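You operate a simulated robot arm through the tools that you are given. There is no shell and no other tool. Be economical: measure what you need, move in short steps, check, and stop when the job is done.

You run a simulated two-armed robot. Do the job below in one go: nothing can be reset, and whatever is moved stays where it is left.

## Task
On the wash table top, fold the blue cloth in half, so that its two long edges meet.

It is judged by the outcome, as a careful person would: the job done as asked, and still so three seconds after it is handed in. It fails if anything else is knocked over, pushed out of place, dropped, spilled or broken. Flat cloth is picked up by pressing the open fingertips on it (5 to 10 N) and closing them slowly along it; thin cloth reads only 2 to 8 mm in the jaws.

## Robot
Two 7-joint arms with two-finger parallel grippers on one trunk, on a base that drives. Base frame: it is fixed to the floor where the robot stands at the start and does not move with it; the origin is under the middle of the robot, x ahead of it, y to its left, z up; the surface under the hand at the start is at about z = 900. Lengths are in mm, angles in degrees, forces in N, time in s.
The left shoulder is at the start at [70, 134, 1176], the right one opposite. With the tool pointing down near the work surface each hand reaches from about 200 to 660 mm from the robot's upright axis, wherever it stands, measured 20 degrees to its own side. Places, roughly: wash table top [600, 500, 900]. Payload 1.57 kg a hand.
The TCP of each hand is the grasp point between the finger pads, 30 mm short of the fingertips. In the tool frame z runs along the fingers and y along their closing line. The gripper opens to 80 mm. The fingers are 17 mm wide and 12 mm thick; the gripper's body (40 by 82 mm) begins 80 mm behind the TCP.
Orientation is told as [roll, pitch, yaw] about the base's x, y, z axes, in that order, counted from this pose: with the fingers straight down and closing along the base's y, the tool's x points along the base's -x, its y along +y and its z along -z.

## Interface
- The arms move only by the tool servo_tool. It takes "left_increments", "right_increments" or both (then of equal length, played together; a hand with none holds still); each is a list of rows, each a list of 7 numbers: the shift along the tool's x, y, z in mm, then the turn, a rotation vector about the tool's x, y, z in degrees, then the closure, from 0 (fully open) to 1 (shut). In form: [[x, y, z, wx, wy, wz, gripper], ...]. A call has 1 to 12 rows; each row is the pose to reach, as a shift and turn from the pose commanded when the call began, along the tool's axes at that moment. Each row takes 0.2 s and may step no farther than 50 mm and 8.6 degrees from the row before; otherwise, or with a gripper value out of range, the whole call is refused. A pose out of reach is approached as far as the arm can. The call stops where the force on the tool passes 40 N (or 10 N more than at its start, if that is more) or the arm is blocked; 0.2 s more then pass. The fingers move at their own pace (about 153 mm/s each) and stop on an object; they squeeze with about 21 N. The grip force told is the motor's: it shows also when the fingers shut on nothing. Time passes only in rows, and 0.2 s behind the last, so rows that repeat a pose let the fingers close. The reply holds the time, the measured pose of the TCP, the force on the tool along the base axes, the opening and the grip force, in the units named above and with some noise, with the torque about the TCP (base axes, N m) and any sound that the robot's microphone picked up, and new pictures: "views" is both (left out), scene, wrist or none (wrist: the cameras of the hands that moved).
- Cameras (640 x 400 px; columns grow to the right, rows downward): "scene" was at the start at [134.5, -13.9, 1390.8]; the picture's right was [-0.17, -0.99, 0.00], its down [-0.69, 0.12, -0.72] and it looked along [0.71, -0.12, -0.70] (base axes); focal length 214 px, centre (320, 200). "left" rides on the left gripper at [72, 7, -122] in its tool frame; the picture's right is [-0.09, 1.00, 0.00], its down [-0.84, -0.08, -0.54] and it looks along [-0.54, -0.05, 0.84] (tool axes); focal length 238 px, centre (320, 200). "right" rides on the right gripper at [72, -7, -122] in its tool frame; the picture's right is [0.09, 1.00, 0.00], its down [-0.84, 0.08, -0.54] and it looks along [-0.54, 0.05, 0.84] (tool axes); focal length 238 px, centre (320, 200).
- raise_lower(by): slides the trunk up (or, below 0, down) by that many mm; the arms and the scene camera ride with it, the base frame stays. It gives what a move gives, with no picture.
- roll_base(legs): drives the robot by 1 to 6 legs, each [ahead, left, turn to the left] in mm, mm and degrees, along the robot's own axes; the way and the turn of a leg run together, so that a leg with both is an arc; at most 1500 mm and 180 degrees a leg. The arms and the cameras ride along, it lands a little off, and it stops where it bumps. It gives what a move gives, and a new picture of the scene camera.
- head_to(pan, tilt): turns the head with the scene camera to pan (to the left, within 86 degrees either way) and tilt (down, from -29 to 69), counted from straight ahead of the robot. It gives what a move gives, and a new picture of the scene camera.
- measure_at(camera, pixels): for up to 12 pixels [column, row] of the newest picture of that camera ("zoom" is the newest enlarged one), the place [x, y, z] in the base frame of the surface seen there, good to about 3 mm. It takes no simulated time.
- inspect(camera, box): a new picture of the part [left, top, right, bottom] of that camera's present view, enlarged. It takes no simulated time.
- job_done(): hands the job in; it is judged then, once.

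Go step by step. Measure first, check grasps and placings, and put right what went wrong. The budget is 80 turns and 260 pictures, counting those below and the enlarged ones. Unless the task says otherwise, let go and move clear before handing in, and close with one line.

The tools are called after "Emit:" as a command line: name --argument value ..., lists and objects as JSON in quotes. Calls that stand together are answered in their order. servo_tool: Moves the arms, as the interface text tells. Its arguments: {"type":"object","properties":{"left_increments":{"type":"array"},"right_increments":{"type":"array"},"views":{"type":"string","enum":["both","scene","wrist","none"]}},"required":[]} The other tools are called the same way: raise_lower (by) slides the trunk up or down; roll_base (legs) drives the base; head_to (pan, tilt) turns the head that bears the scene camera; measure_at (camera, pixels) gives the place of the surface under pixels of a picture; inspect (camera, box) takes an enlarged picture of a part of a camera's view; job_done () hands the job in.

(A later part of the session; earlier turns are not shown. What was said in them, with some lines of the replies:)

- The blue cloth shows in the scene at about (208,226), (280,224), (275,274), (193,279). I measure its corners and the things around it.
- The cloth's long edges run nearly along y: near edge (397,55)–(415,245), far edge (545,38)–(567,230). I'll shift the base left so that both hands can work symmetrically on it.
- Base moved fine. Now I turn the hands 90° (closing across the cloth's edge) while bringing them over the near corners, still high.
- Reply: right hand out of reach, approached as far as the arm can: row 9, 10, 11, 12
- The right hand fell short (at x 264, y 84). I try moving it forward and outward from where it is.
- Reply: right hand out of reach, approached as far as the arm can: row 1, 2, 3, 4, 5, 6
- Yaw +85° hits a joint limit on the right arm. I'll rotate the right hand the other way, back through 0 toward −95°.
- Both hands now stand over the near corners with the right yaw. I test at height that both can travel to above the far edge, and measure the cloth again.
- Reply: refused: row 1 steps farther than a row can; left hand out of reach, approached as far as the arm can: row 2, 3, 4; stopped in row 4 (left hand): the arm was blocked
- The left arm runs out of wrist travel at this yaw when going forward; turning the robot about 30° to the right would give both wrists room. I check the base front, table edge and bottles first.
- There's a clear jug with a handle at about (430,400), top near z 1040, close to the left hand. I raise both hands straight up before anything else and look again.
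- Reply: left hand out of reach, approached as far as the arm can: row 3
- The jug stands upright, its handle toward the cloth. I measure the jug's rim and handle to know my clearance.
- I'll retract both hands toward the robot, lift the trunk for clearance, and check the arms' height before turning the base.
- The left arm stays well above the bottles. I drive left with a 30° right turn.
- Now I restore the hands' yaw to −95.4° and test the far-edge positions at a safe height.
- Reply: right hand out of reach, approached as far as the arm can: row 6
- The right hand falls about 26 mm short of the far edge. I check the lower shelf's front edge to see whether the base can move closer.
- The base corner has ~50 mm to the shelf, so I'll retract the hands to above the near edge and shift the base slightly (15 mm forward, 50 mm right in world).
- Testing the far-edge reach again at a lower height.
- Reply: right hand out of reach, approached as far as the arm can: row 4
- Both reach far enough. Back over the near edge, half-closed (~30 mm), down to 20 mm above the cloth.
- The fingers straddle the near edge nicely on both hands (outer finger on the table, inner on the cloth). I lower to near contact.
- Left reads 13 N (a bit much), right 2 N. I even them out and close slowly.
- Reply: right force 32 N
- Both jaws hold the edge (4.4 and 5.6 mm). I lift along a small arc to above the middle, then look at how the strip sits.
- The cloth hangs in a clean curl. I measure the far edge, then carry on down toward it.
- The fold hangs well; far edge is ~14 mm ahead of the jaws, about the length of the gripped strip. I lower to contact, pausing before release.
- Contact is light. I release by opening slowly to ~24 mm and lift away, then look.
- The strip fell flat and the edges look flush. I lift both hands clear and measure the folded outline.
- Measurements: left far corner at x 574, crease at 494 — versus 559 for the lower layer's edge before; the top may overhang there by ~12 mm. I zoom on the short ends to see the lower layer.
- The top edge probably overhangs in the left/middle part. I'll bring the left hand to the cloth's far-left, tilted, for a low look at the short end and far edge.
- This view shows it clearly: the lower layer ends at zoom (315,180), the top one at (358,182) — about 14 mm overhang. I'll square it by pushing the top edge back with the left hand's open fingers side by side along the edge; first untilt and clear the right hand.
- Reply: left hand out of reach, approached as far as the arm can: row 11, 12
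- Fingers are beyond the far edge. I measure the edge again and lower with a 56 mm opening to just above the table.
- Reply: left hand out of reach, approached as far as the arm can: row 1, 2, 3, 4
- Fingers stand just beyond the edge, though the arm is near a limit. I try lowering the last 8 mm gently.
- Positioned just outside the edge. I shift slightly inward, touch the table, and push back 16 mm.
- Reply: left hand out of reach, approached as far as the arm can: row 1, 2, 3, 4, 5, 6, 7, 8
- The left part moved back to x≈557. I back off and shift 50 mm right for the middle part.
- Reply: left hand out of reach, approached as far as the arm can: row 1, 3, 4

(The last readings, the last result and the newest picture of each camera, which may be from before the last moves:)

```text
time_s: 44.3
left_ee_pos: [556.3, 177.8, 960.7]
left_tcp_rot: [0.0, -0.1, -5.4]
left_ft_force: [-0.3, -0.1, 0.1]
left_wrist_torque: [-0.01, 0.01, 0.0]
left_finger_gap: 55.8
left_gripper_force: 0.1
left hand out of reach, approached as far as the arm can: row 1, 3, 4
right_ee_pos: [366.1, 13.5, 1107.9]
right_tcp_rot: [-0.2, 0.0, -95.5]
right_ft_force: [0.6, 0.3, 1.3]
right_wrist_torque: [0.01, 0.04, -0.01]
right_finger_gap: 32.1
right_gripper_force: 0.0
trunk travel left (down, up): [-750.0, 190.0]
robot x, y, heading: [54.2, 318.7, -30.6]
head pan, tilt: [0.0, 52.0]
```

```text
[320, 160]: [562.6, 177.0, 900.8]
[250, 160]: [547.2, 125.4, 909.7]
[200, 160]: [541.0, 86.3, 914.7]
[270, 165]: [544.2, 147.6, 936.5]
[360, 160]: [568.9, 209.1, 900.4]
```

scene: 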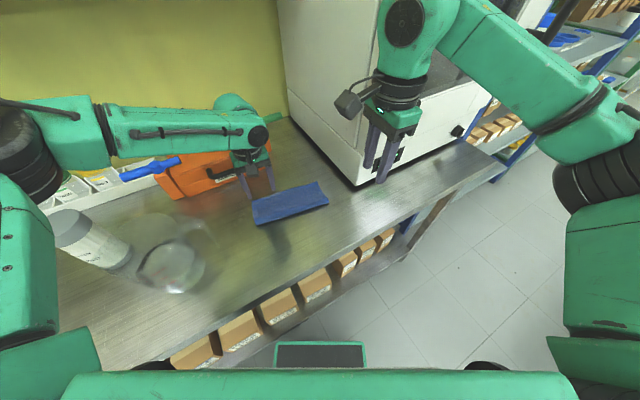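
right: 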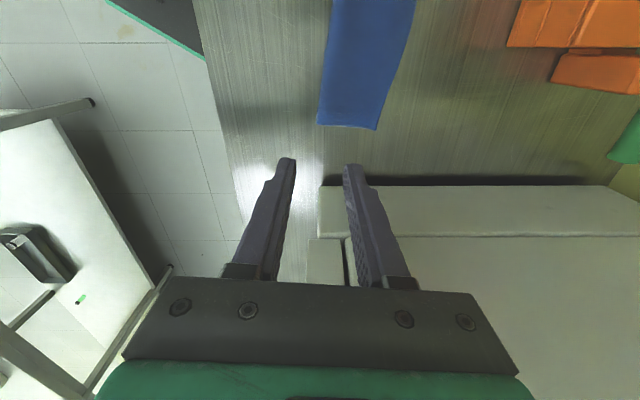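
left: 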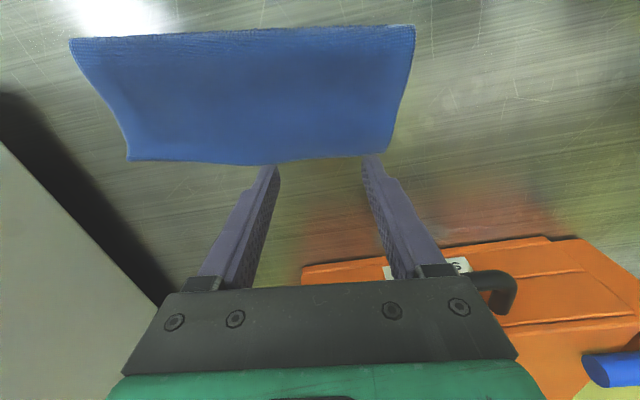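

Edge there is now ~x 547 at y 125. I go back to the low left-side look (yaw −95°, tilted) to compare both layers.

Emit:
servo_tool --left_increments '[[0, 0, -40, 0, 0, 8.2, 0.3], [0, 0, -80, 0, 0, 16.4, 0.3], [-5, 10, -110, 0, 0, 24.5, 0.3], [-9, 20, -110, 0, 0, 32.7, 0.3], [-13, 30, -110, 0, 0, 40.9, 0.3], [-17, 40, -110, 0, 0, 49, 0.3], [-21, 52, -110, 0, 0, 57.2, 0.3], [-25, 64, -110, 0, 0, 65.4, 0.3], [-29, 76, -110, 0, 0, 73.6, 0.4], [-33, 88, -110, 0, 0, 81.7, 0.5], [-37, 99, -110, 0, 0, 90, 0.6]]' --views "none"

Emit:
servo_tool --left_increments '[[0, 0, 15, 0, -6.5, 0, 0.6], [0, 0, 30, 0, -13, 0, 0.6], [0, 0, 50, 0, -19, 0, 0.6], [0, 0, 65, 0, -25, 0, 0.6]]' --views "wrist"

Emit:
inspect --camera "left" --box '[160, 60, 400, 210]'

```text
time_s: 46.7
left_ee_pos: [602.2, 272.8, 1071.9]
left_tcp_rot: [0.1, 0.0, -95.5]
left_ft_force: [-0.3, -0.2, -0.6]
left_wrist_torque: [-0.02, 0.01, 0.01]
left_finger_gap: 32.0
left_gripper_force: 0.0
right_ee_pos: [366.3, 12.8, 1109.5]
right_tcp_rot: [-0.2, 0.1, -95.5]
right_ft_force: [0.8, 0.4, -0.2]
right_wrist_torque: [-0.02, -0.02, 0.03]
right_finger_gap: 32.2
right_gripper_force: 0.0
trunk travel left (down, up): [-750.0, 190.0]
robot x, y, heading: [54.4, 316.3, -30.6]
head pan, tilt: [0.0, 52.0]
```

```text
time_s: 47.7
left_ee_pos: [601.5, 274.3, 1006.3]
left_tcp_rot: [0.1, -25.2, -95.5]
left_ft_force: [-0.8, -0.6, 0.3]
left_wrist_torque: [-0.03, 0.04, 0.0]
left_finger_gap: 31.9
left_gripper_force: 0.0
right_ee_pos: [367.2, 14.6, 1109.9]
right_tcp_rot: [-0.1, -0.1, -95.5]
right_ft_force: [-0.8, -0.4, -0.3]
right_wrist_torque: [0.02, 0.01, 0.03]
right_finger_gap: 32.2
right_gripper_force: 0.1
trunk travel left (down, up): [-750.0, 190.0]
robot x, y, heading: [54.7, 320.9, -30.8]
head pan, tilt: [0.0, 52.0]
```

left: 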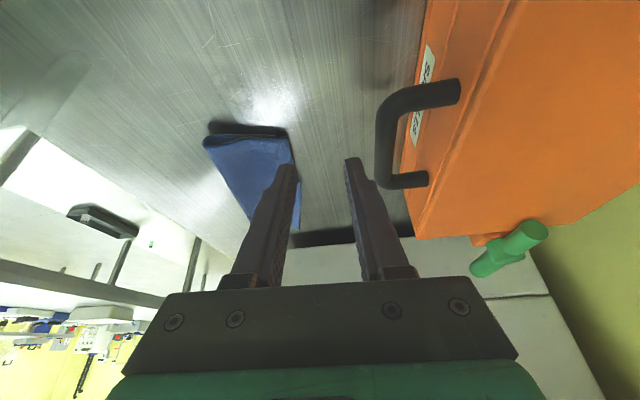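

```text
2.67 times, centred on (280, 135) of left
```

zoom: 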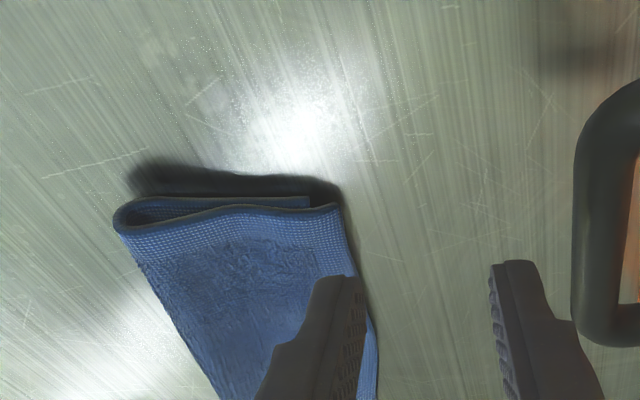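

The whole cloth slid along; overhang is still ~11 mm at the left end (zoom 308 vs 342). I'll re-grip only the top layer's edge near the left corner and lay it ~11 mm further back; first untilt and hover above the edge.

Emit:
servo_tool --left_increments '[[0, 0, -20, 0, 6, 0, 0.7], [0, 0, -40, 0, 12.5, 0, 0.725], [0, 0, -50, 0, 19, 0, 0.725], [0, 0, -60, 0, 25.1, 0, 0.725]]' --views "none"

Emit:
servo_tool --left_increments '[[-30, -10, 0, 0, 0, 0, 0.725], [-60, -20, 15, 0, 0, 0, 0.725], [-92, -36, 35, 0, 0, 0, 0.725], [-92, -36, 60, 0, 0, 0, 0.725]]' --views "wrist"

Emit:
inspect --camera "left" --box '[220, 80, 460, 230]'

```text
time_s: 48.7
left_ee_pos: [603.8, 297.5, 1061.0]
left_tcp_rot: [0.0, 0.3, -95.5]
left_ft_force: [-0.1, -0.9, 0.1]
left_wrist_torque: [-0.03, -0.02, -0.02]
left_finger_gap: 22.1
left_gripper_force: 0.0
right_ee_pos: [367.1, 13.0, 1108.6]
right_tcp_rot: [-0.1, 0.1, -95.5]
right_ft_force: [0.0, -0.6, -0.3]
right_wrist_torque: [-0.01, 0.0, 0.02]
right_finger_gap: 32.0
right_gripper_force: 0.0
trunk travel left (down, up): [-750.0, 190.0]
robot x, y, heading: [54.6, 320.0, -30.8]
head pan, tilt: [0.0, 52.0]
```

```text
time_s: 49.7
left_ee_pos: [560.0, 208.5, 1002.2]
left_tcp_rot: [0.1, 0.0, -95.5]
left_ft_force: [-0.4, 0.0, -0.4]
left_wrist_torque: [0.02, 0.03, 0.0]
left_finger_gap: 21.7
left_gripper_force: 0.0
right_ee_pos: [367.8, 14.1, 1108.5]
right_tcp_rot: [-0.1, 0.1, -95.5]
right_ft_force: [0.1, 0.1, -0.4]
right_wrist_torque: [-0.02, 0.03, -0.02]
right_finger_gap: 32.0
right_gripper_force: 0.0
trunk travel left (down, up): [-750.0, 190.0]
robot x, y, heading: [59.4, 316.6, -30.6]
head pan, tilt: [0.0, 52.0]
```

left: 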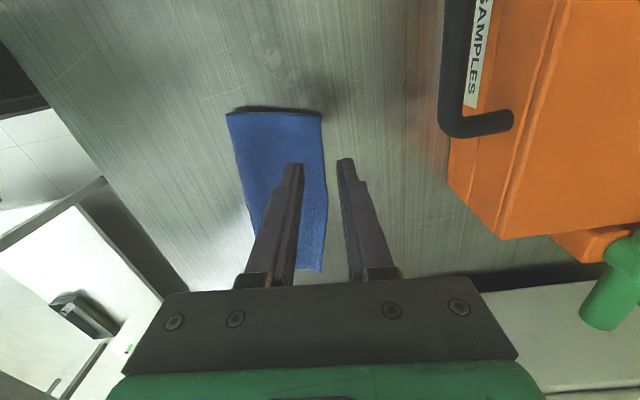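

```text
2.67 times, centred on (340, 155) of left
```

zoom: 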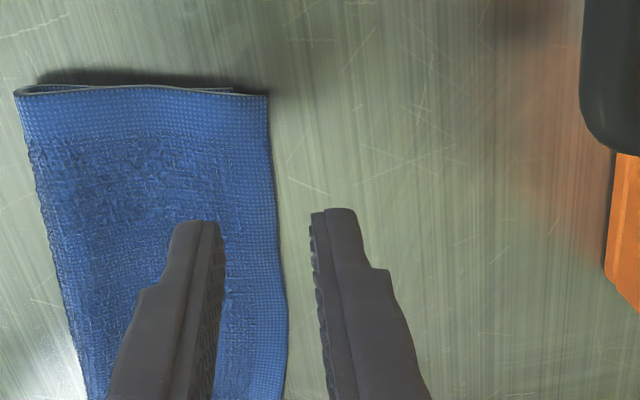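

Emit:
measure_at --camera "left" --pixels '[[319, 118], [321, 140], [323, 165], [326, 195], [325, 230], [319, 267], [228, 115], [305, 113]]'

```text
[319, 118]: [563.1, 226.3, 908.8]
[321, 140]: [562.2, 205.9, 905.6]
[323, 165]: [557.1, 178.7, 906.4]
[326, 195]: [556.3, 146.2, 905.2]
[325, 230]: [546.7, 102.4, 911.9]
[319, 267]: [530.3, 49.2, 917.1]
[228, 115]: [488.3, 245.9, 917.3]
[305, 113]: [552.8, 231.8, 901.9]
```

Top edge at x 562, lower edge at ~552. I narrow to 14 mm around the top edge, lower, and close slowly.

Emit:
servo_tool --left_increments '[[0, 1, 25, 0, 0, 0, 0.825], [0, 1, 50, 0, 0, 0, 0.825], [0, 1, 64, 0, 0, 0, 0.825], [0, 1, 69, 0, 0, 0, 0.825], [0, 1, 70, 0, 0, 0, 0.825]]' --views "wrist"

Emit:
inspect --camera "left" --box '[220, 80, 460, 230]'

```text
time_s: 50.9
left_ee_pos: [560.0, 209.5, 933.6]
left_tcp_rot: [0.4, -0.1, -95.4]
left_ft_force: [1.5, 0.8, 19.0]
left_wrist_torque: [0.07, 0.26, -0.03]
left_finger_gap: 13.0
left_gripper_force: 0.0
right_ee_pos: [364.0, 14.5, 1111.8]
right_tcp_rot: [0.0, 0.1, -95.5]
right_ft_force: [0.7, -0.4, 0.5]
right_wrist_torque: [0.0, 0.04, -0.03]
right_finger_gap: 32.5
right_gripper_force: 0.1
trunk travel left (down, up): [-750.0, 190.0]
robot x, y, heading: [54.9, 318.6, -30.7]
head pan, tilt: [0.0, 52.0]
```

left: 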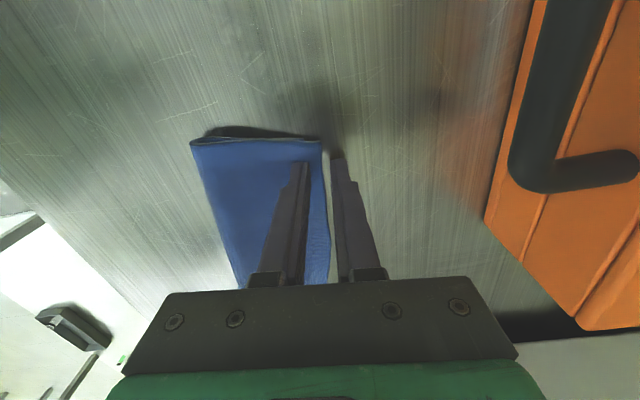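

```text
2.67 times, centred on (340, 155) of left
```

zoom: 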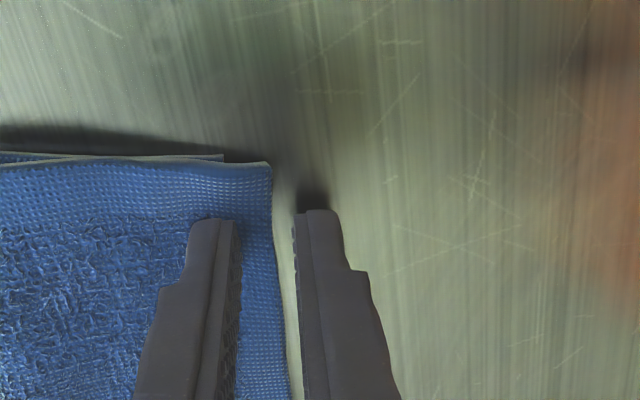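

Emit:
servo_tool --left_increments '[[0, 1, -6, 0, 0, 0, 0.825], [0, 3, -4, 0, 0, 0, 0.825], [0, 3, -1.5, 0, 0, 0, 0.825], [0, 3, -1.5, 0, 0, 0, 0.86], [0, 3, -1.5, 0, 0, 0, 0.89], [0, 3, -1.5, 0, 0, 0, 0.92], [0, 3, -1.5, 0, 0, 0, 0.95], [0, 3, -1.5, 0, 0, 0, 0.98], [0, 3, -1.5, 0, 0, 0, 1], [0, 3, -1.5, 0, 0, 0, 1]]' --views "wrist"

Emit:
inspect --camera "left" --box '[220, 80, 460, 230]'

```text
time_s: 53.1
left_ee_pos: [561.9, 209.0, 935.3]
left_tcp_rot: [0.1, 0.0, -95.4]
left_ft_force: [-1.7, -0.8, 12.0]
left_wrist_torque: [0.0, 0.13, 0.03]
left_finger_gap: 0.0
left_gripper_force: 21.2
right_ee_pos: [363.2, 13.9, 1110.3]
right_tcp_rot: [0.1, 0.0, -95.5]
right_ft_force: [0.8, -0.5, 0.5]
right_wrist_torque: [0.0, 0.01, 0.01]
right_finger_gap: 32.2
right_gripper_force: 0.0
trunk travel left (down, up): [-750.0, 190.0]
robot x, y, heading: [56.1, 318.8, -30.6]
head pan, tilt: [0.0, 52.0]
```

left: 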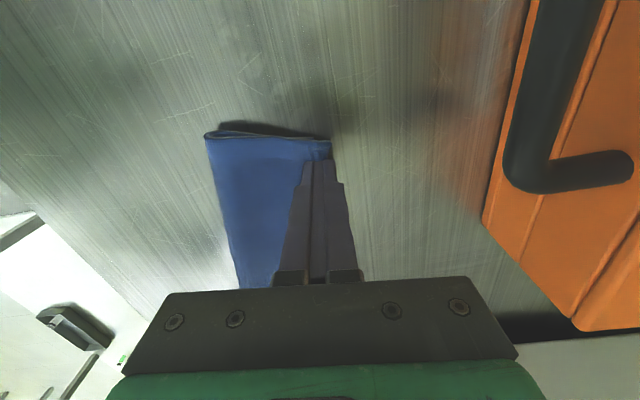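

```text
2.67 times, centred on (340, 155) of left
```

zoom: 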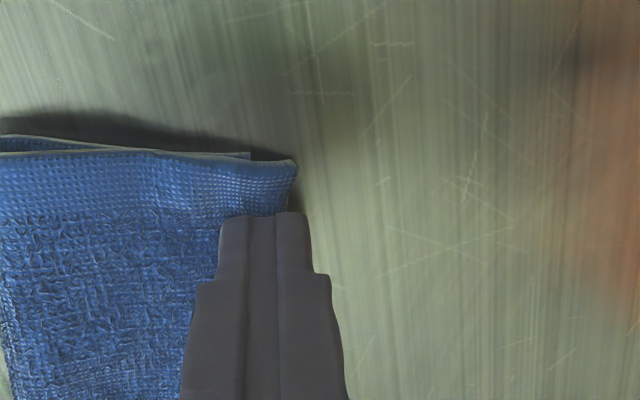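

The jaws shut on nothing (0.0 mm). I lift, open, and re-measure the edge for a wider retry.

Emit:
servo_tool --left_increments '[[0, 0, -15, 0, 0, 0, 1], [0, 0, -30, 0, 0, 0, 0.75], [0, 0, -30, 0, 0, 0, 0.75]]' --views "wrist"

Emit:
measure_at --camera "left" --pixels '[[320, 133], [324, 150], [327, 175], [328, 200], [326, 240], [310, 131]]'

Emit:
inspect --camera "left" --box '[220, 80, 460, 230]'

```text
time_s: 53.9
left_ee_pos: [563.7, 208.7, 963.1]
left_tcp_rot: [-0.1, -0.1, -95.4]
left_ft_force: [-0.1, 0.3, -0.5]
left_wrist_torque: [0.02, 0.01, 0.0]
left_finger_gap: 19.9
left_gripper_force: 0.1
right_ee_pos: [366.7, 13.7, 1109.3]
right_tcp_rot: [-0.2, 0.0, -95.5]
right_ft_force: [-0.1, 0.6, 0.1]
right_wrist_torque: [0.02, 0.01, 0.02]
right_finger_gap: 31.9
right_gripper_force: 0.0
trunk travel left (down, up): [-750.0, 190.0]
robot x, y, heading: [56.8, 317.4, -30.6]
head pan, tilt: [0.0, 52.0]
```

left: 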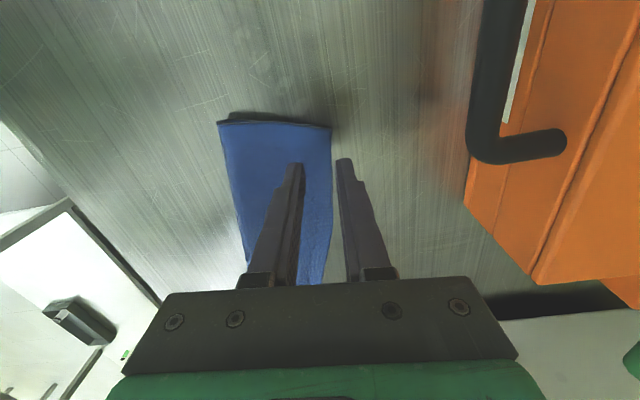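

```text
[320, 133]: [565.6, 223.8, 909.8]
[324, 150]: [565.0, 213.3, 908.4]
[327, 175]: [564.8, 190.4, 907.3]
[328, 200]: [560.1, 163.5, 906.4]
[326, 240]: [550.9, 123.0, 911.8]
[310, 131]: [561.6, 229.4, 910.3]
```

```text
2.67 times, centred on (340, 155) of left
```

zoom: 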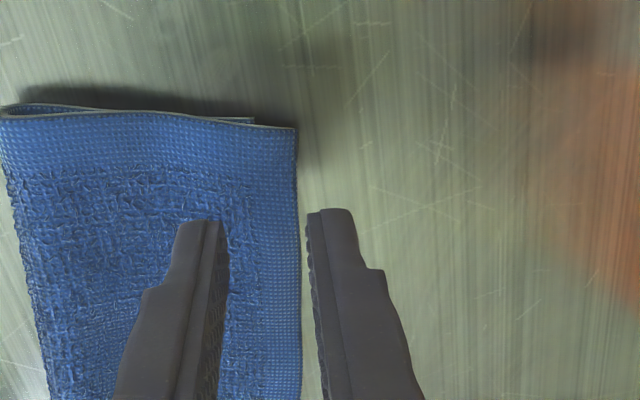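

Edge now at x≈566 with the fingers straddling it (554–574). I lower and close slowly with this wider span.

Emit:
servo_tool --left_increments '[[0, 0, 15, 0, 0, 0, 0.75], [0, 0, 27, 0, 0, 0, 0.75], [0, 0, 27.5, 0, 0, 0, 0.75], [0, 0, 27.5, 0, 0, 0, 0.78], [0, 0, 27.5, 0, 0, 0, 0.81], [0, 0, 27.5, 0, 0, 0, 0.84], [0, 0, 27.5, 0, 0, 0, 0.87], [0, 0, 27.5, 0, 0, 0, 0.9], [0, 0, 27.5, 0, 0, 0, 0.93], [0, 0, 27.5, 0, 0, 0, 0.96], [0, 0, 27.5, 0, 0, 0, 1], [0, 0, 27.5, 0, 0, 0, 1]]' --views "wrist"

Emit:
inspect --camera "left" --box '[220, 80, 460, 230]'

```text
time_s: 56.5
left_ee_pos: [563.0, 210.5, 936.0]
left_tcp_rot: [0.1, 0.0, -95.4]
left_ft_force: [-0.8, -0.9, 4.1]
left_wrist_torque: [-0.03, 0.04, 0.01]
left_finger_gap: 3.3
left_gripper_force: 21.0
right_ee_pos: [365.4, 14.2, 1110.6]
right_tcp_rot: [-0.1, 0.0, -95.5]
right_ft_force: [-1.2, 0.2, 0.9]
right_wrist_torque: [0.02, 0.01, -0.02]
right_finger_gap: 31.6
right_gripper_force: 0.0
trunk travel left (down, up): [-750.0, 190.0]
robot x, y, heading: [53.5, 312.6, -30.5]
head pan, tilt: [0.0, 52.0]
```

left: 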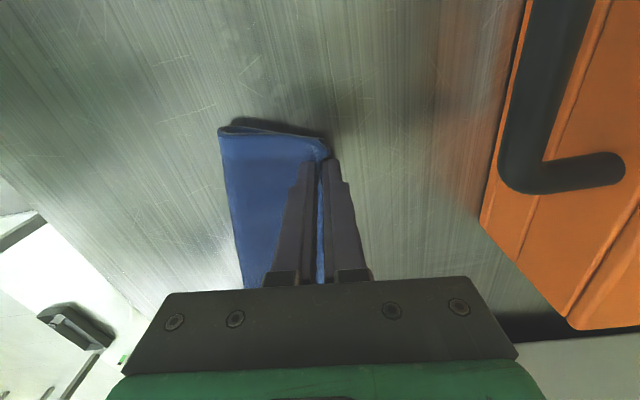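

```text
2.67 times, centred on (340, 155) of left
```

zoom: 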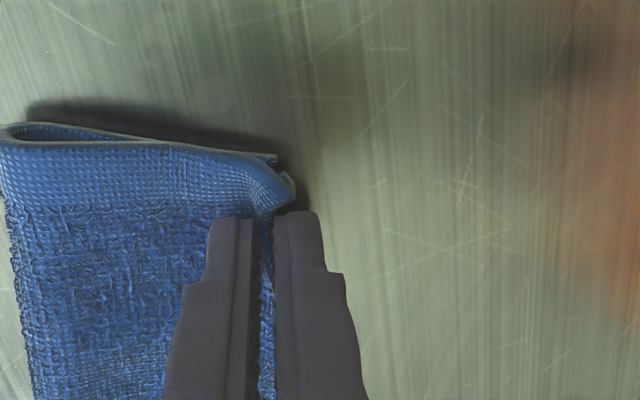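

A single layer is gripped (3.3 mm) and the lower layer stays flat at zoom (275,158). I lift a little, pulling back, and measure the lower layer's edge.

Emit:
servo_tool --left_increments '[[0, -3, -8, 0, 0, 0, 1], [0, -8, -18, 0, 0, 0, 1], [0, -14, -28, 0, 0, 0, 1], [0, -20, -32, 0, 0, 0, 1]]' --views "wrist"

Emit:
inspect --camera "left" --box '[200, 80, 440, 230]'

```text
time_s: 57.5
left_ee_pos: [542.6, 211.5, 968.9]
left_tcp_rot: [0.1, 0.1, -95.3]
left_ft_force: [0.5, -0.2, 0.7]
left_wrist_torque: [-0.01, 0.03, 0.0]
left_finger_gap: 3.5
left_gripper_force: 21.0
right_ee_pos: [364.2, 13.2, 1109.9]
right_tcp_rot: [-0.1, 0.0, -95.5]
right_ft_force: [0.0, -0.9, 0.4]
right_wrist_torque: [-0.01, 0.0, 0.01]
right_finger_gap: 32.2
right_gripper_force: 0.0
trunk travel left (down, up): [-750.0, 190.0]
robot x, y, heading: [56.0, 321.4, -30.5]
head pan, tilt: [0.0, 52.0]
```

left: 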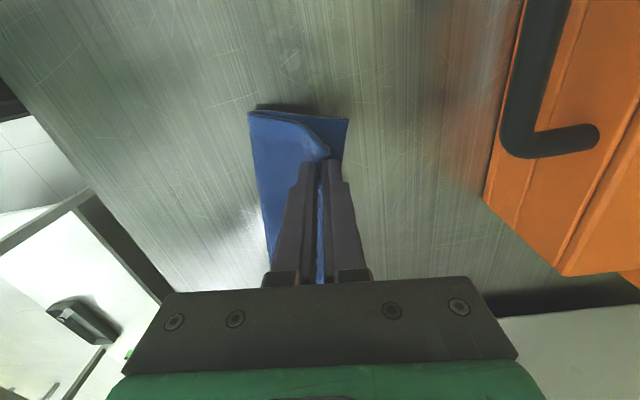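

```text
2.67 times, centred on (320, 155) of left
```

zoom: 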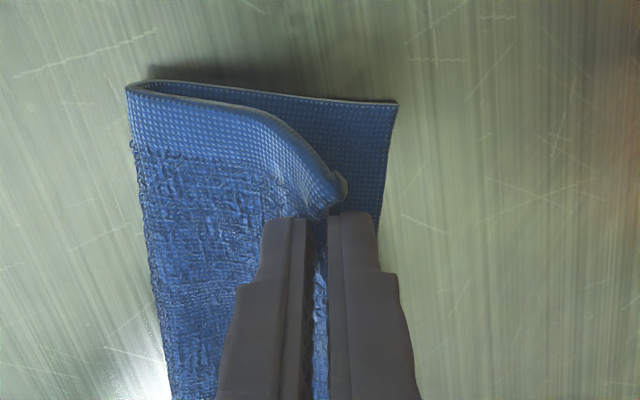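

Emit:
measure_at --camera "left" --pixels '[[347, 121], [345, 135], [342, 152], [250, 113], [325, 150]]'

```text
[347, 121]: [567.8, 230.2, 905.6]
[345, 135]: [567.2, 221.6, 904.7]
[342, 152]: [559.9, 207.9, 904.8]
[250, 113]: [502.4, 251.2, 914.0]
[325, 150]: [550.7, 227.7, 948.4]
```

Lower edge is at x≈565 near y 210. I lay the jaw down at x≈555 so the ~10 mm strip ends flush, then release and lift.

Emit:
servo_tool --left_increments '[[0, 4, 8, 0, 0, 0, 1], [0, 8, 16, 0, 0, 0, 1], [0, 11, 24, 0, 0, 0, 1], [0, 12, 29, 0, 0, 0, 1], [0, 12, 29, 0, 0, 0, 1], [0, 12, 28, 0, 0, 0, 0.9], [0, 12, 26, 0, 0, 0, 0.8], [0, 12, 25, 0, 0, 0, 0.7], [0, 12, 5, 0, 0, 0, 0.65], [0, 12, -30, 0, 0, 0, 0.65], [0, 12, -60, 0, 0, 0, 0.65]]' --views "wrist"

Emit:
inspect --camera "left" --box '[200, 60, 440, 280]'

Emit:
inspect --camera "left" --box '[240, 85, 360, 160]'

```text
time_s: 59.9
left_ee_pos: [557.7, 211.4, 1027.6]
left_tcp_rot: [0.0, 0.1, -95.4]
left_ft_force: [0.5, 0.4, -0.3]
left_wrist_torque: [0.0, 0.01, -0.01]
left_finger_gap: 28.0
left_gripper_force: 0.1
right_ee_pos: [366.0, 13.0, 1109.0]
right_tcp_rot: [-0.1, 0.0, -95.4]
right_ft_force: [0.1, -1.1, -0.2]
right_wrist_torque: [-0.02, -0.02, -0.01]
right_finger_gap: 32.3
right_gripper_force: 0.0
trunk travel left (down, up): [-750.0, 190.0]
robot x, y, heading: [53.1, 317.6, -30.7]
head pan, tilt: [0.0, 52.0]
```

left: 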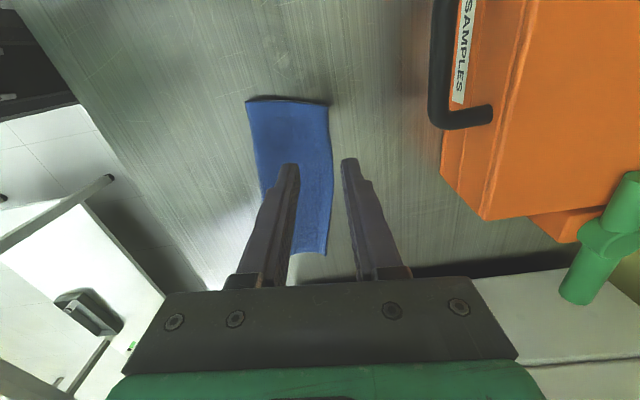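

```text
1.82 times, centred on (320, 170) of left
```

zoom: 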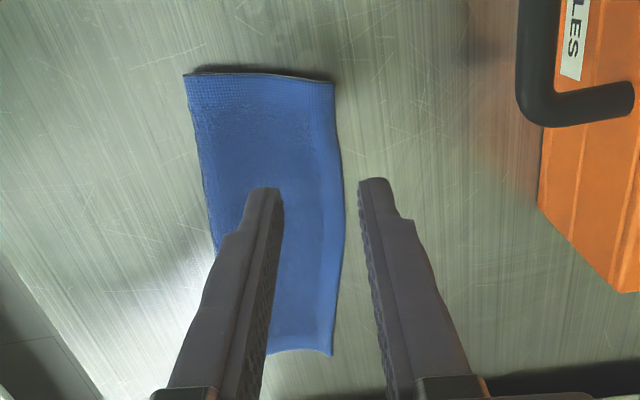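

```text
5.33 times, centred on (300, 122) of left
```

zoom: 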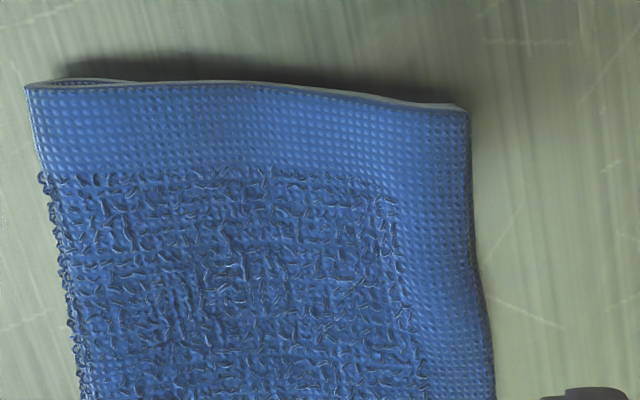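

The left corner looks nearly flush. I repeat the low look from the far-left to check the layers.

Emit:
servo_tool --left_increments '[[15, 12, -15, 0, -6.5, 0, 0.6], [30, 24, -15, 0, -13, 0, 0.6], [45, 36, 0, 0, -19, 0, 0.6], [61, 48, 20, 0, -25, 0, 0.6], [61, 48, 28, 0, -30, 0, 0.6]]' --views "wrist"

Emit:
inspect --camera "left" --box '[170, 80, 330, 230]'

```text
time_s: 61.1
left_ee_pos: [610.6, 268.2, 1000.8]
left_tcp_rot: [0.1, -30.1, -95.6]
left_ft_force: [-1.3, 0.5, -0.2]
left_wrist_torque: [0.01, -0.01, -0.02]
left_finger_gap: 31.9
left_gripper_force: 0.1
right_ee_pos: [366.6, 13.4, 1110.1]
right_tcp_rot: [-0.1, 0.0, -95.5]
right_ft_force: [-0.1, -0.5, -0.1]
right_wrist_torque: [0.03, 0.01, 0.01]
right_finger_gap: 32.0
right_gripper_force: 0.1
trunk travel left (down, up): [-750.0, 190.0]
robot x, y, heading: [54.3, 318.3, -30.9]
head pan, tilt: [0.0, 52.0]
```

left: 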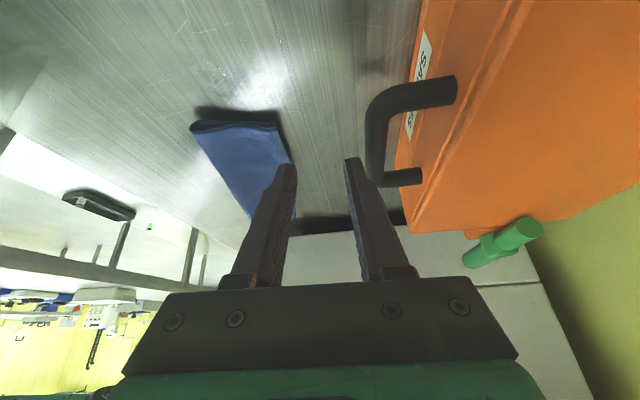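

```text
2.67 times, centred on (250, 155) of left
```

zoom: 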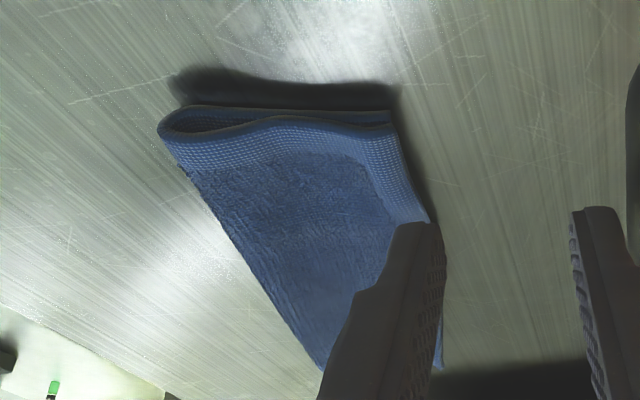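

The left end is now flush (zoom 390 vs 393). I go back to a top view and measure the edge line for any bulge in the middle.

Emit:
servo_tool --left_increments '[[0, 0, -20, 0, 7.5, 0, 0.6], [0, 0, -50, 0, 15, 0, 0.6], [0, 0, -80, 0, 22.5, 0, 0.6], [0, 0, -110, 0, 30, 0, 0.6], [0, 40, -110, 0, 30, 0, 0.6]]' --views "wrist"

Emit:
inspect --camera "left" --box '[120, 80, 360, 280]'

```text
time_s: 62.3
left_ee_pos: [657.8, 314.0, 1091.2]
left_tcp_rot: [-0.1, 0.2, -95.4]
left_ft_force: [0.0, -0.3, -1.2]
left_wrist_torque: [0.01, 0.06, 0.04]
left_finger_gap: 31.9
left_gripper_force: 0.1
right_ee_pos: [368.6, 13.0, 1108.3]
right_tcp_rot: [-0.2, 0.1, -95.5]
right_ft_force: [-0.4, 0.0, -0.1]
right_wrist_torque: [0.01, 0.04, 0.0]
right_finger_gap: 32.1
right_gripper_force: 0.1
trunk travel left (down, up): [-750.0, 190.0]
robot x, y, heading: [56.9, 315.8, -30.4]
head pan, tilt: [0.0, 52.0]
```

left: 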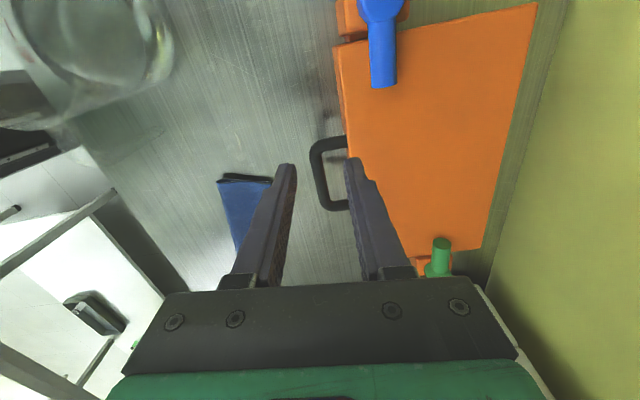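

```text
2.00 times, centred on (240, 180) of left
```

zoom: 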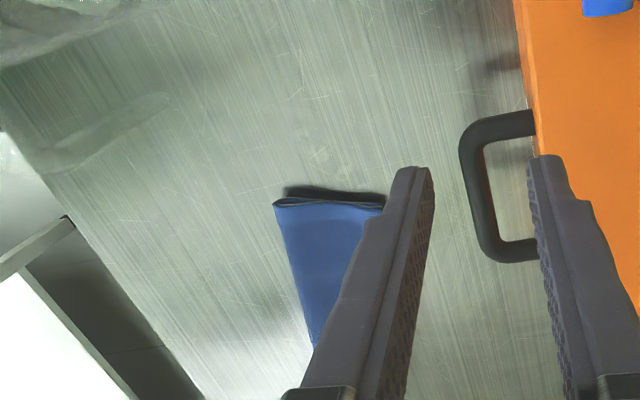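

I close the fingers and shift so that they don't block the far-edge view.

Emit:
servo_tool --left_increments '[[-25, -5, 0, 0, 0, 0, 1], [-50, -10, 0, 0, 0, 0, 1], [-60, -10, 0, 0, 0, 0, 1]]' --views "wrist"

Emit:
inspect --camera "left" --box '[180, 100, 340, 280]'

```text
time_s: 63.1
left_ee_pos: [638.7, 259.1, 1095.7]
left_tcp_rot: [0.1, -0.1, -95.5]
left_ft_force: [-0.3, -1.3, 0.4]
left_wrist_torque: [0.01, 0.02, 0.0]
left_finger_gap: 0.0
left_gripper_force: 20.8
right_ee_pos: [366.3, 13.4, 1109.6]
right_tcp_rot: [-0.2, 0.0, -95.5]
right_ft_force: [0.2, -0.3, 0.5]
right_wrist_torque: [0.03, -0.02, -0.01]
right_finger_gap: 31.8
right_gripper_force: 0.1
trunk travel left (down, up): [-750.0, 190.0]
robot x, y, heading: [55.2, 321.7, -30.4]
head pan, tilt: [0.0, 52.0]
```

left: 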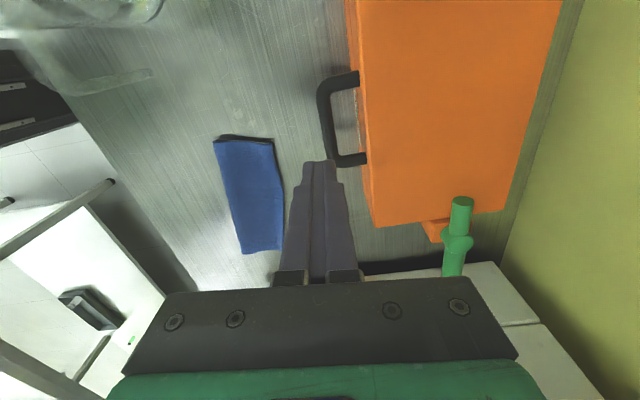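

```text
2.22 times, centred on (260, 190) of left
```

zoom: 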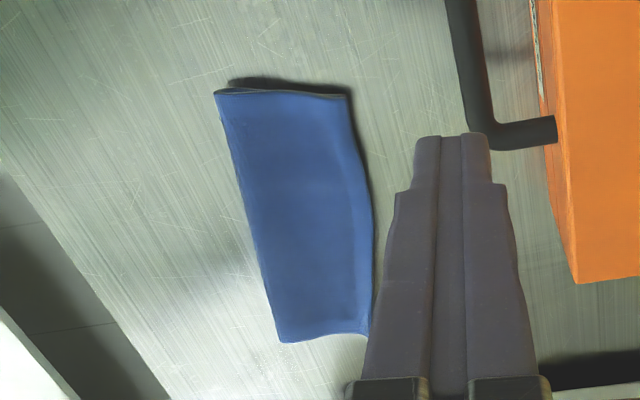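

Emit:
inspect --camera "left" --box '[225, 125, 305, 260]'

Emit:
inspect --camera "left" --box '[235, 225, 295, 262]'

Emit:
measure_at --camera "left" --pixels '[[271, 144], [275, 160], [278, 175], [281, 190], [282, 205], [281, 220], [281, 235], [280, 248], [244, 252], [216, 142], [230, 200]]'

```text
2.96 times, centred on (265, 192) of left
```

zoom: 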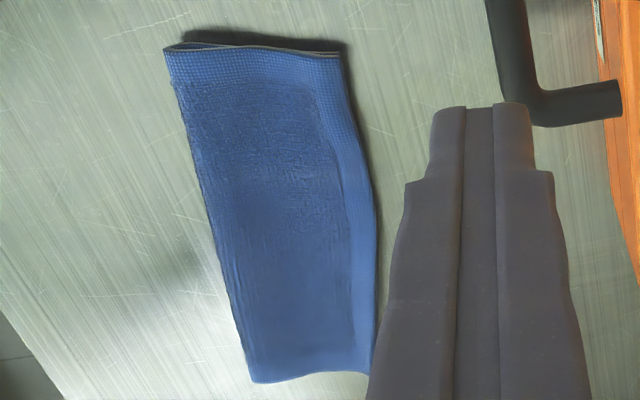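

```text
10.67 times, centred on (265, 244) of left
```

zoom: 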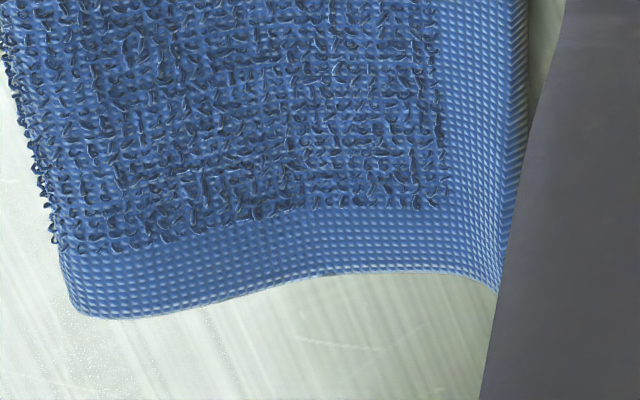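

```text
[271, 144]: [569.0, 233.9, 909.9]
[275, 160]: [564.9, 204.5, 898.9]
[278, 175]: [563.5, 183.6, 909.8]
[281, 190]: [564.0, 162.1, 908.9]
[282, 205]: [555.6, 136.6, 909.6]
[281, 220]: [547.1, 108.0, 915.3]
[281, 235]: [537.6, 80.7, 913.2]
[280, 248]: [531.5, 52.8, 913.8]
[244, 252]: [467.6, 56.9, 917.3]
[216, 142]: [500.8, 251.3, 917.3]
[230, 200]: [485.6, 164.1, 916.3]
```

Left and right ends agree within a few mm; the middle of the top edge bulges ~8–10 mm (x 564 at y 162). I'll give the middle the same careful re-grip at y≈152.

Emit:
servo_tool --left_increments '[[-35, -20, 0, 0, 0, 0, 0.75], [-70, -40, 20, 0, 0, 0, 0.75], [-100, -60, 50, 0, 0, 0, 0.75], [-116, -70, 90, 0, 0, 0, 0.75], [-116, -70, 128, 0, 0, 0, 0.75]]' --views "wrist"

Emit:
inspect --camera "left" --box '[220, 60, 460, 230]'

Emit:
measure_at --camera "left" --pixels '[[326, 120], [329, 140], [330, 160], [330, 180], [328, 210]]'

```text
time_s: 64.3
left_ee_pos: [550.8, 173.3, 973.4]
left_tcp_rot: [0.1, -0.1, -95.4]
left_ft_force: [0.4, 0.6, 0.1]
left_wrist_torque: [-0.01, 0.02, 0.0]
left_finger_gap: 19.8
left_gripper_force: 0.0
left hand out of reach, approached as far as the arm can: row 3, 4, 5
right_ee_pos: [366.4, 14.0, 1110.3]
right_tcp_rot: [-0.1, 0.0, -95.5]
right_ft_force: [0.0, 0.7, -0.8]
right_wrist_torque: [0.02, 0.0, -0.01]
right_finger_gap: 32.1
right_gripper_force: 0.0
trunk travel left (down, up): [-750.0, 190.0]
robot x, y, heading: [57.2, 318.1, -30.7]
head pan, tilt: [0.0, 52.0]
```

left: 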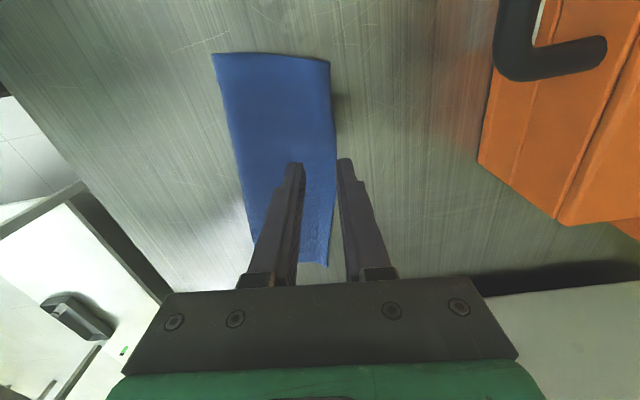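

```text
2.35 times, centred on (340, 145) of left
```

zoom: 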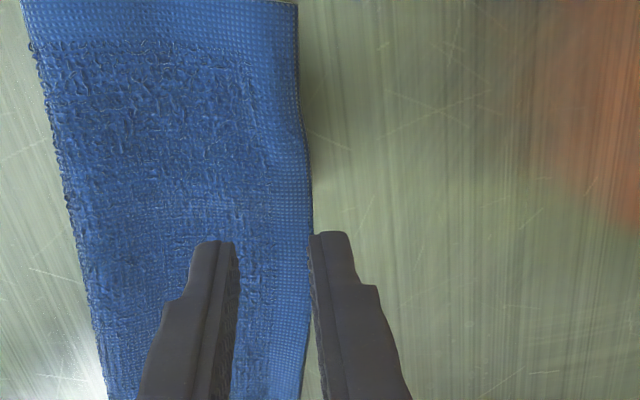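

```text
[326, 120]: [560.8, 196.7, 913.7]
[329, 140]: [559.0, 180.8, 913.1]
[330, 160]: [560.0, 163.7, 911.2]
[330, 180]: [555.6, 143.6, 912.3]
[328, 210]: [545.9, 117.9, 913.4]
```

The left arm can't reach further right; the remaining bulge is only ~5–7 mm against the line between ends, which is fine. I raise the left hand clear and bring the right hand's camera over the right end to check it.

Emit:
servo_tool --left_increments '[[0, 0, -40, 0, 0, 0, 0.6], [10, 0, -80, 0, 0, 0, 0.6], [40, 0, -120, 0, 0, 0, 0.6], [70, 0, -130, 0, 0, 0, 0.6], [100, 0, -130, 0, 0, 0, 0.6]]' --right_increments '[[0, 0, 0, 0, 0, 0, 0.9], [0, 30, 0, 0, 0, 0, 1], [5, 65, 10, 0, 0, 0, 1], [10, 100, 25, 0, 0, 0, 1], [15, 130, 40, 0, 0, 0, 1]]'

Emit:
inspect --camera "right" --box '[220, 0, 420, 140]'

```text
time_s: 65.7
left_ee_pos: [507.8, 242.2, 1118.5]
left_tcp_rot: [1.5, -0.7, -99.3]
left_ft_force: [-0.6, -0.3, 0.4]
left_wrist_torque: [0.06, -0.04, -0.03]
left_finger_gap: 31.9
left_gripper_force: 0.1
right_ee_pos: [435.7, 7.9, 1092.7]
right_tcp_rot: [2.3, -1.1, -96.3]
right_ft_force: [0.5, 1.0, -0.6]
right_wrist_torque: [0.02, 0.01, 0.03]
right_finger_gap: 0.3
right_gripper_force: 21.2
trunk travel left (down, up): [-750.0, 190.0]
robot x, y, heading: [34.7, 300.8, -34.3]
head pan, tilt: [0.0, 52.0]
stopped in row 5 (left hand): the arm was blocked; the commanded pose is now the measured one
```

scene: 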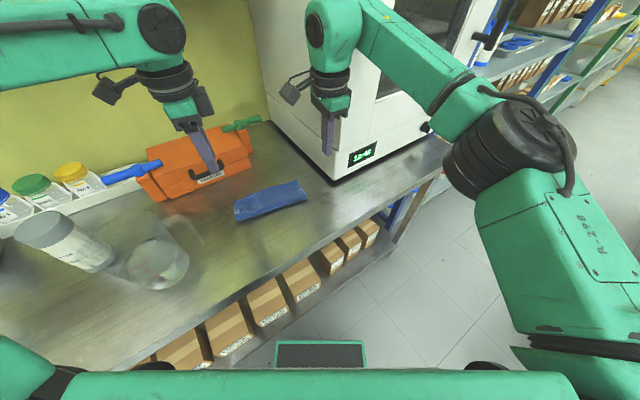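
right: 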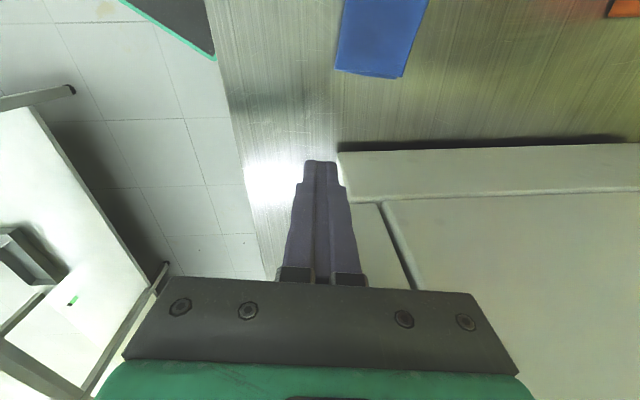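
left: 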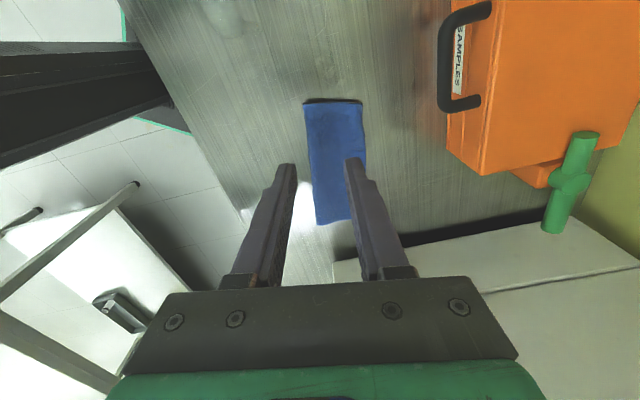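

```text
2.86 times, centred on (320, 70) of right
```

zoom: 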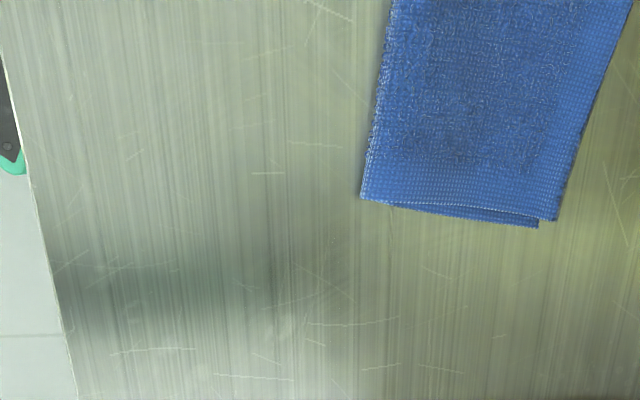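

The right end overhangs only ~7 mm (zoom 538 vs 557). But the base got nudged — the right arm probably touched the cabinet; I pull it straight back and check that the cabinet hasn't moved.

Emit:
servo_tool --right_increments '[[0, -20, 0, 0, 0, 0, 1], [0, -45, 0, 0, 0, 0, 1], [0, -75, 0, 0, 0, 0, 0.8]]' --views "scene"

Emit:
inspect --camera "scene" --box '[200, 0, 500, 230]'

```text
time_s: 66.5
left_ee_pos: [533.3, 212.2, 1105.7]
left_tcp_rot: [0.0, 0.6, -99.5]
left_ft_force: [0.0, -1.1, 0.2]
left_wrist_torque: [0.08, -0.03, 0.02]
left_finger_gap: 31.8
left_gripper_force: 0.1
right_ee_pos: [383.7, -16.6, 1069.3]
right_tcp_rot: [0.2, 0.3, -98.0]
right_ft_force: [-1.4, -0.7, -0.5]
right_wrist_torque: [0.08, -0.08, 0.01]
right_finger_gap: 16.1
right_gripper_force: 0.2
trunk travel left (down, up): [-750.0, 190.0]
robot x, y, heading: [39.2, 299.5, -35.0]
head pan, tilt: [0.0, 52.0]
```

scene: 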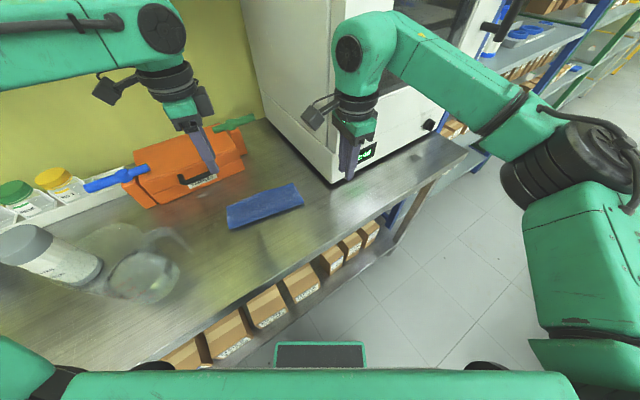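

```text
1.74 times, centred on (350, 115) of scene
```

zoom: 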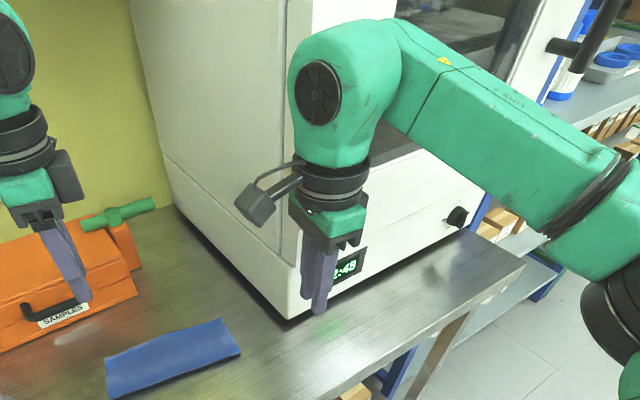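

Emit:
measure_at --camera "scene" --pixels '[[328, 186], [300, 155], [335, 180], [320, 160], [222, 226], [232, 200], [300, 185], [303, 205], [232, 229], [400, 146]]'

Emit:
inspect --camera "scene" --box '[215, 175, 315, 238]'

```text
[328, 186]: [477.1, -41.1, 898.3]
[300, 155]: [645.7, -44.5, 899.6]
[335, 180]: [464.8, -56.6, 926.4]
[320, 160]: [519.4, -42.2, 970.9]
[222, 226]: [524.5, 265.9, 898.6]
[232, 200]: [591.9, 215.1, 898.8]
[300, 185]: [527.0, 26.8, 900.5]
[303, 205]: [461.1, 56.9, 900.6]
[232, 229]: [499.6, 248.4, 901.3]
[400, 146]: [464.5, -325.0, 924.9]
```

```text
6.35 times, centred on (265, 206) of scene
```

zoom: 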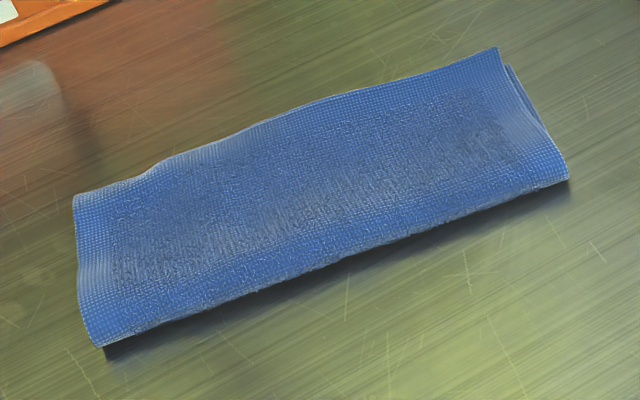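

The cabinet hasn't moved: its front is still at x≈465, its side straight at y≈−42. Both hands are empty and well above the table, and the cloth lies folded with its edges within about 10 mm, so I hand in.

Emit:
job_done

```text
The job is handed in.
```

I folded the blue cloth in half on the wash table and handed the job in. The long edges are flush at the left end; the top layer sticks out about 7 mm at the right end and up to about 10 mm in the middle. While I was checking the right end, an arm was blocked and pushed the robot's base about 25 mm, but the cabinet hadn't moved and nothing was knocked over.
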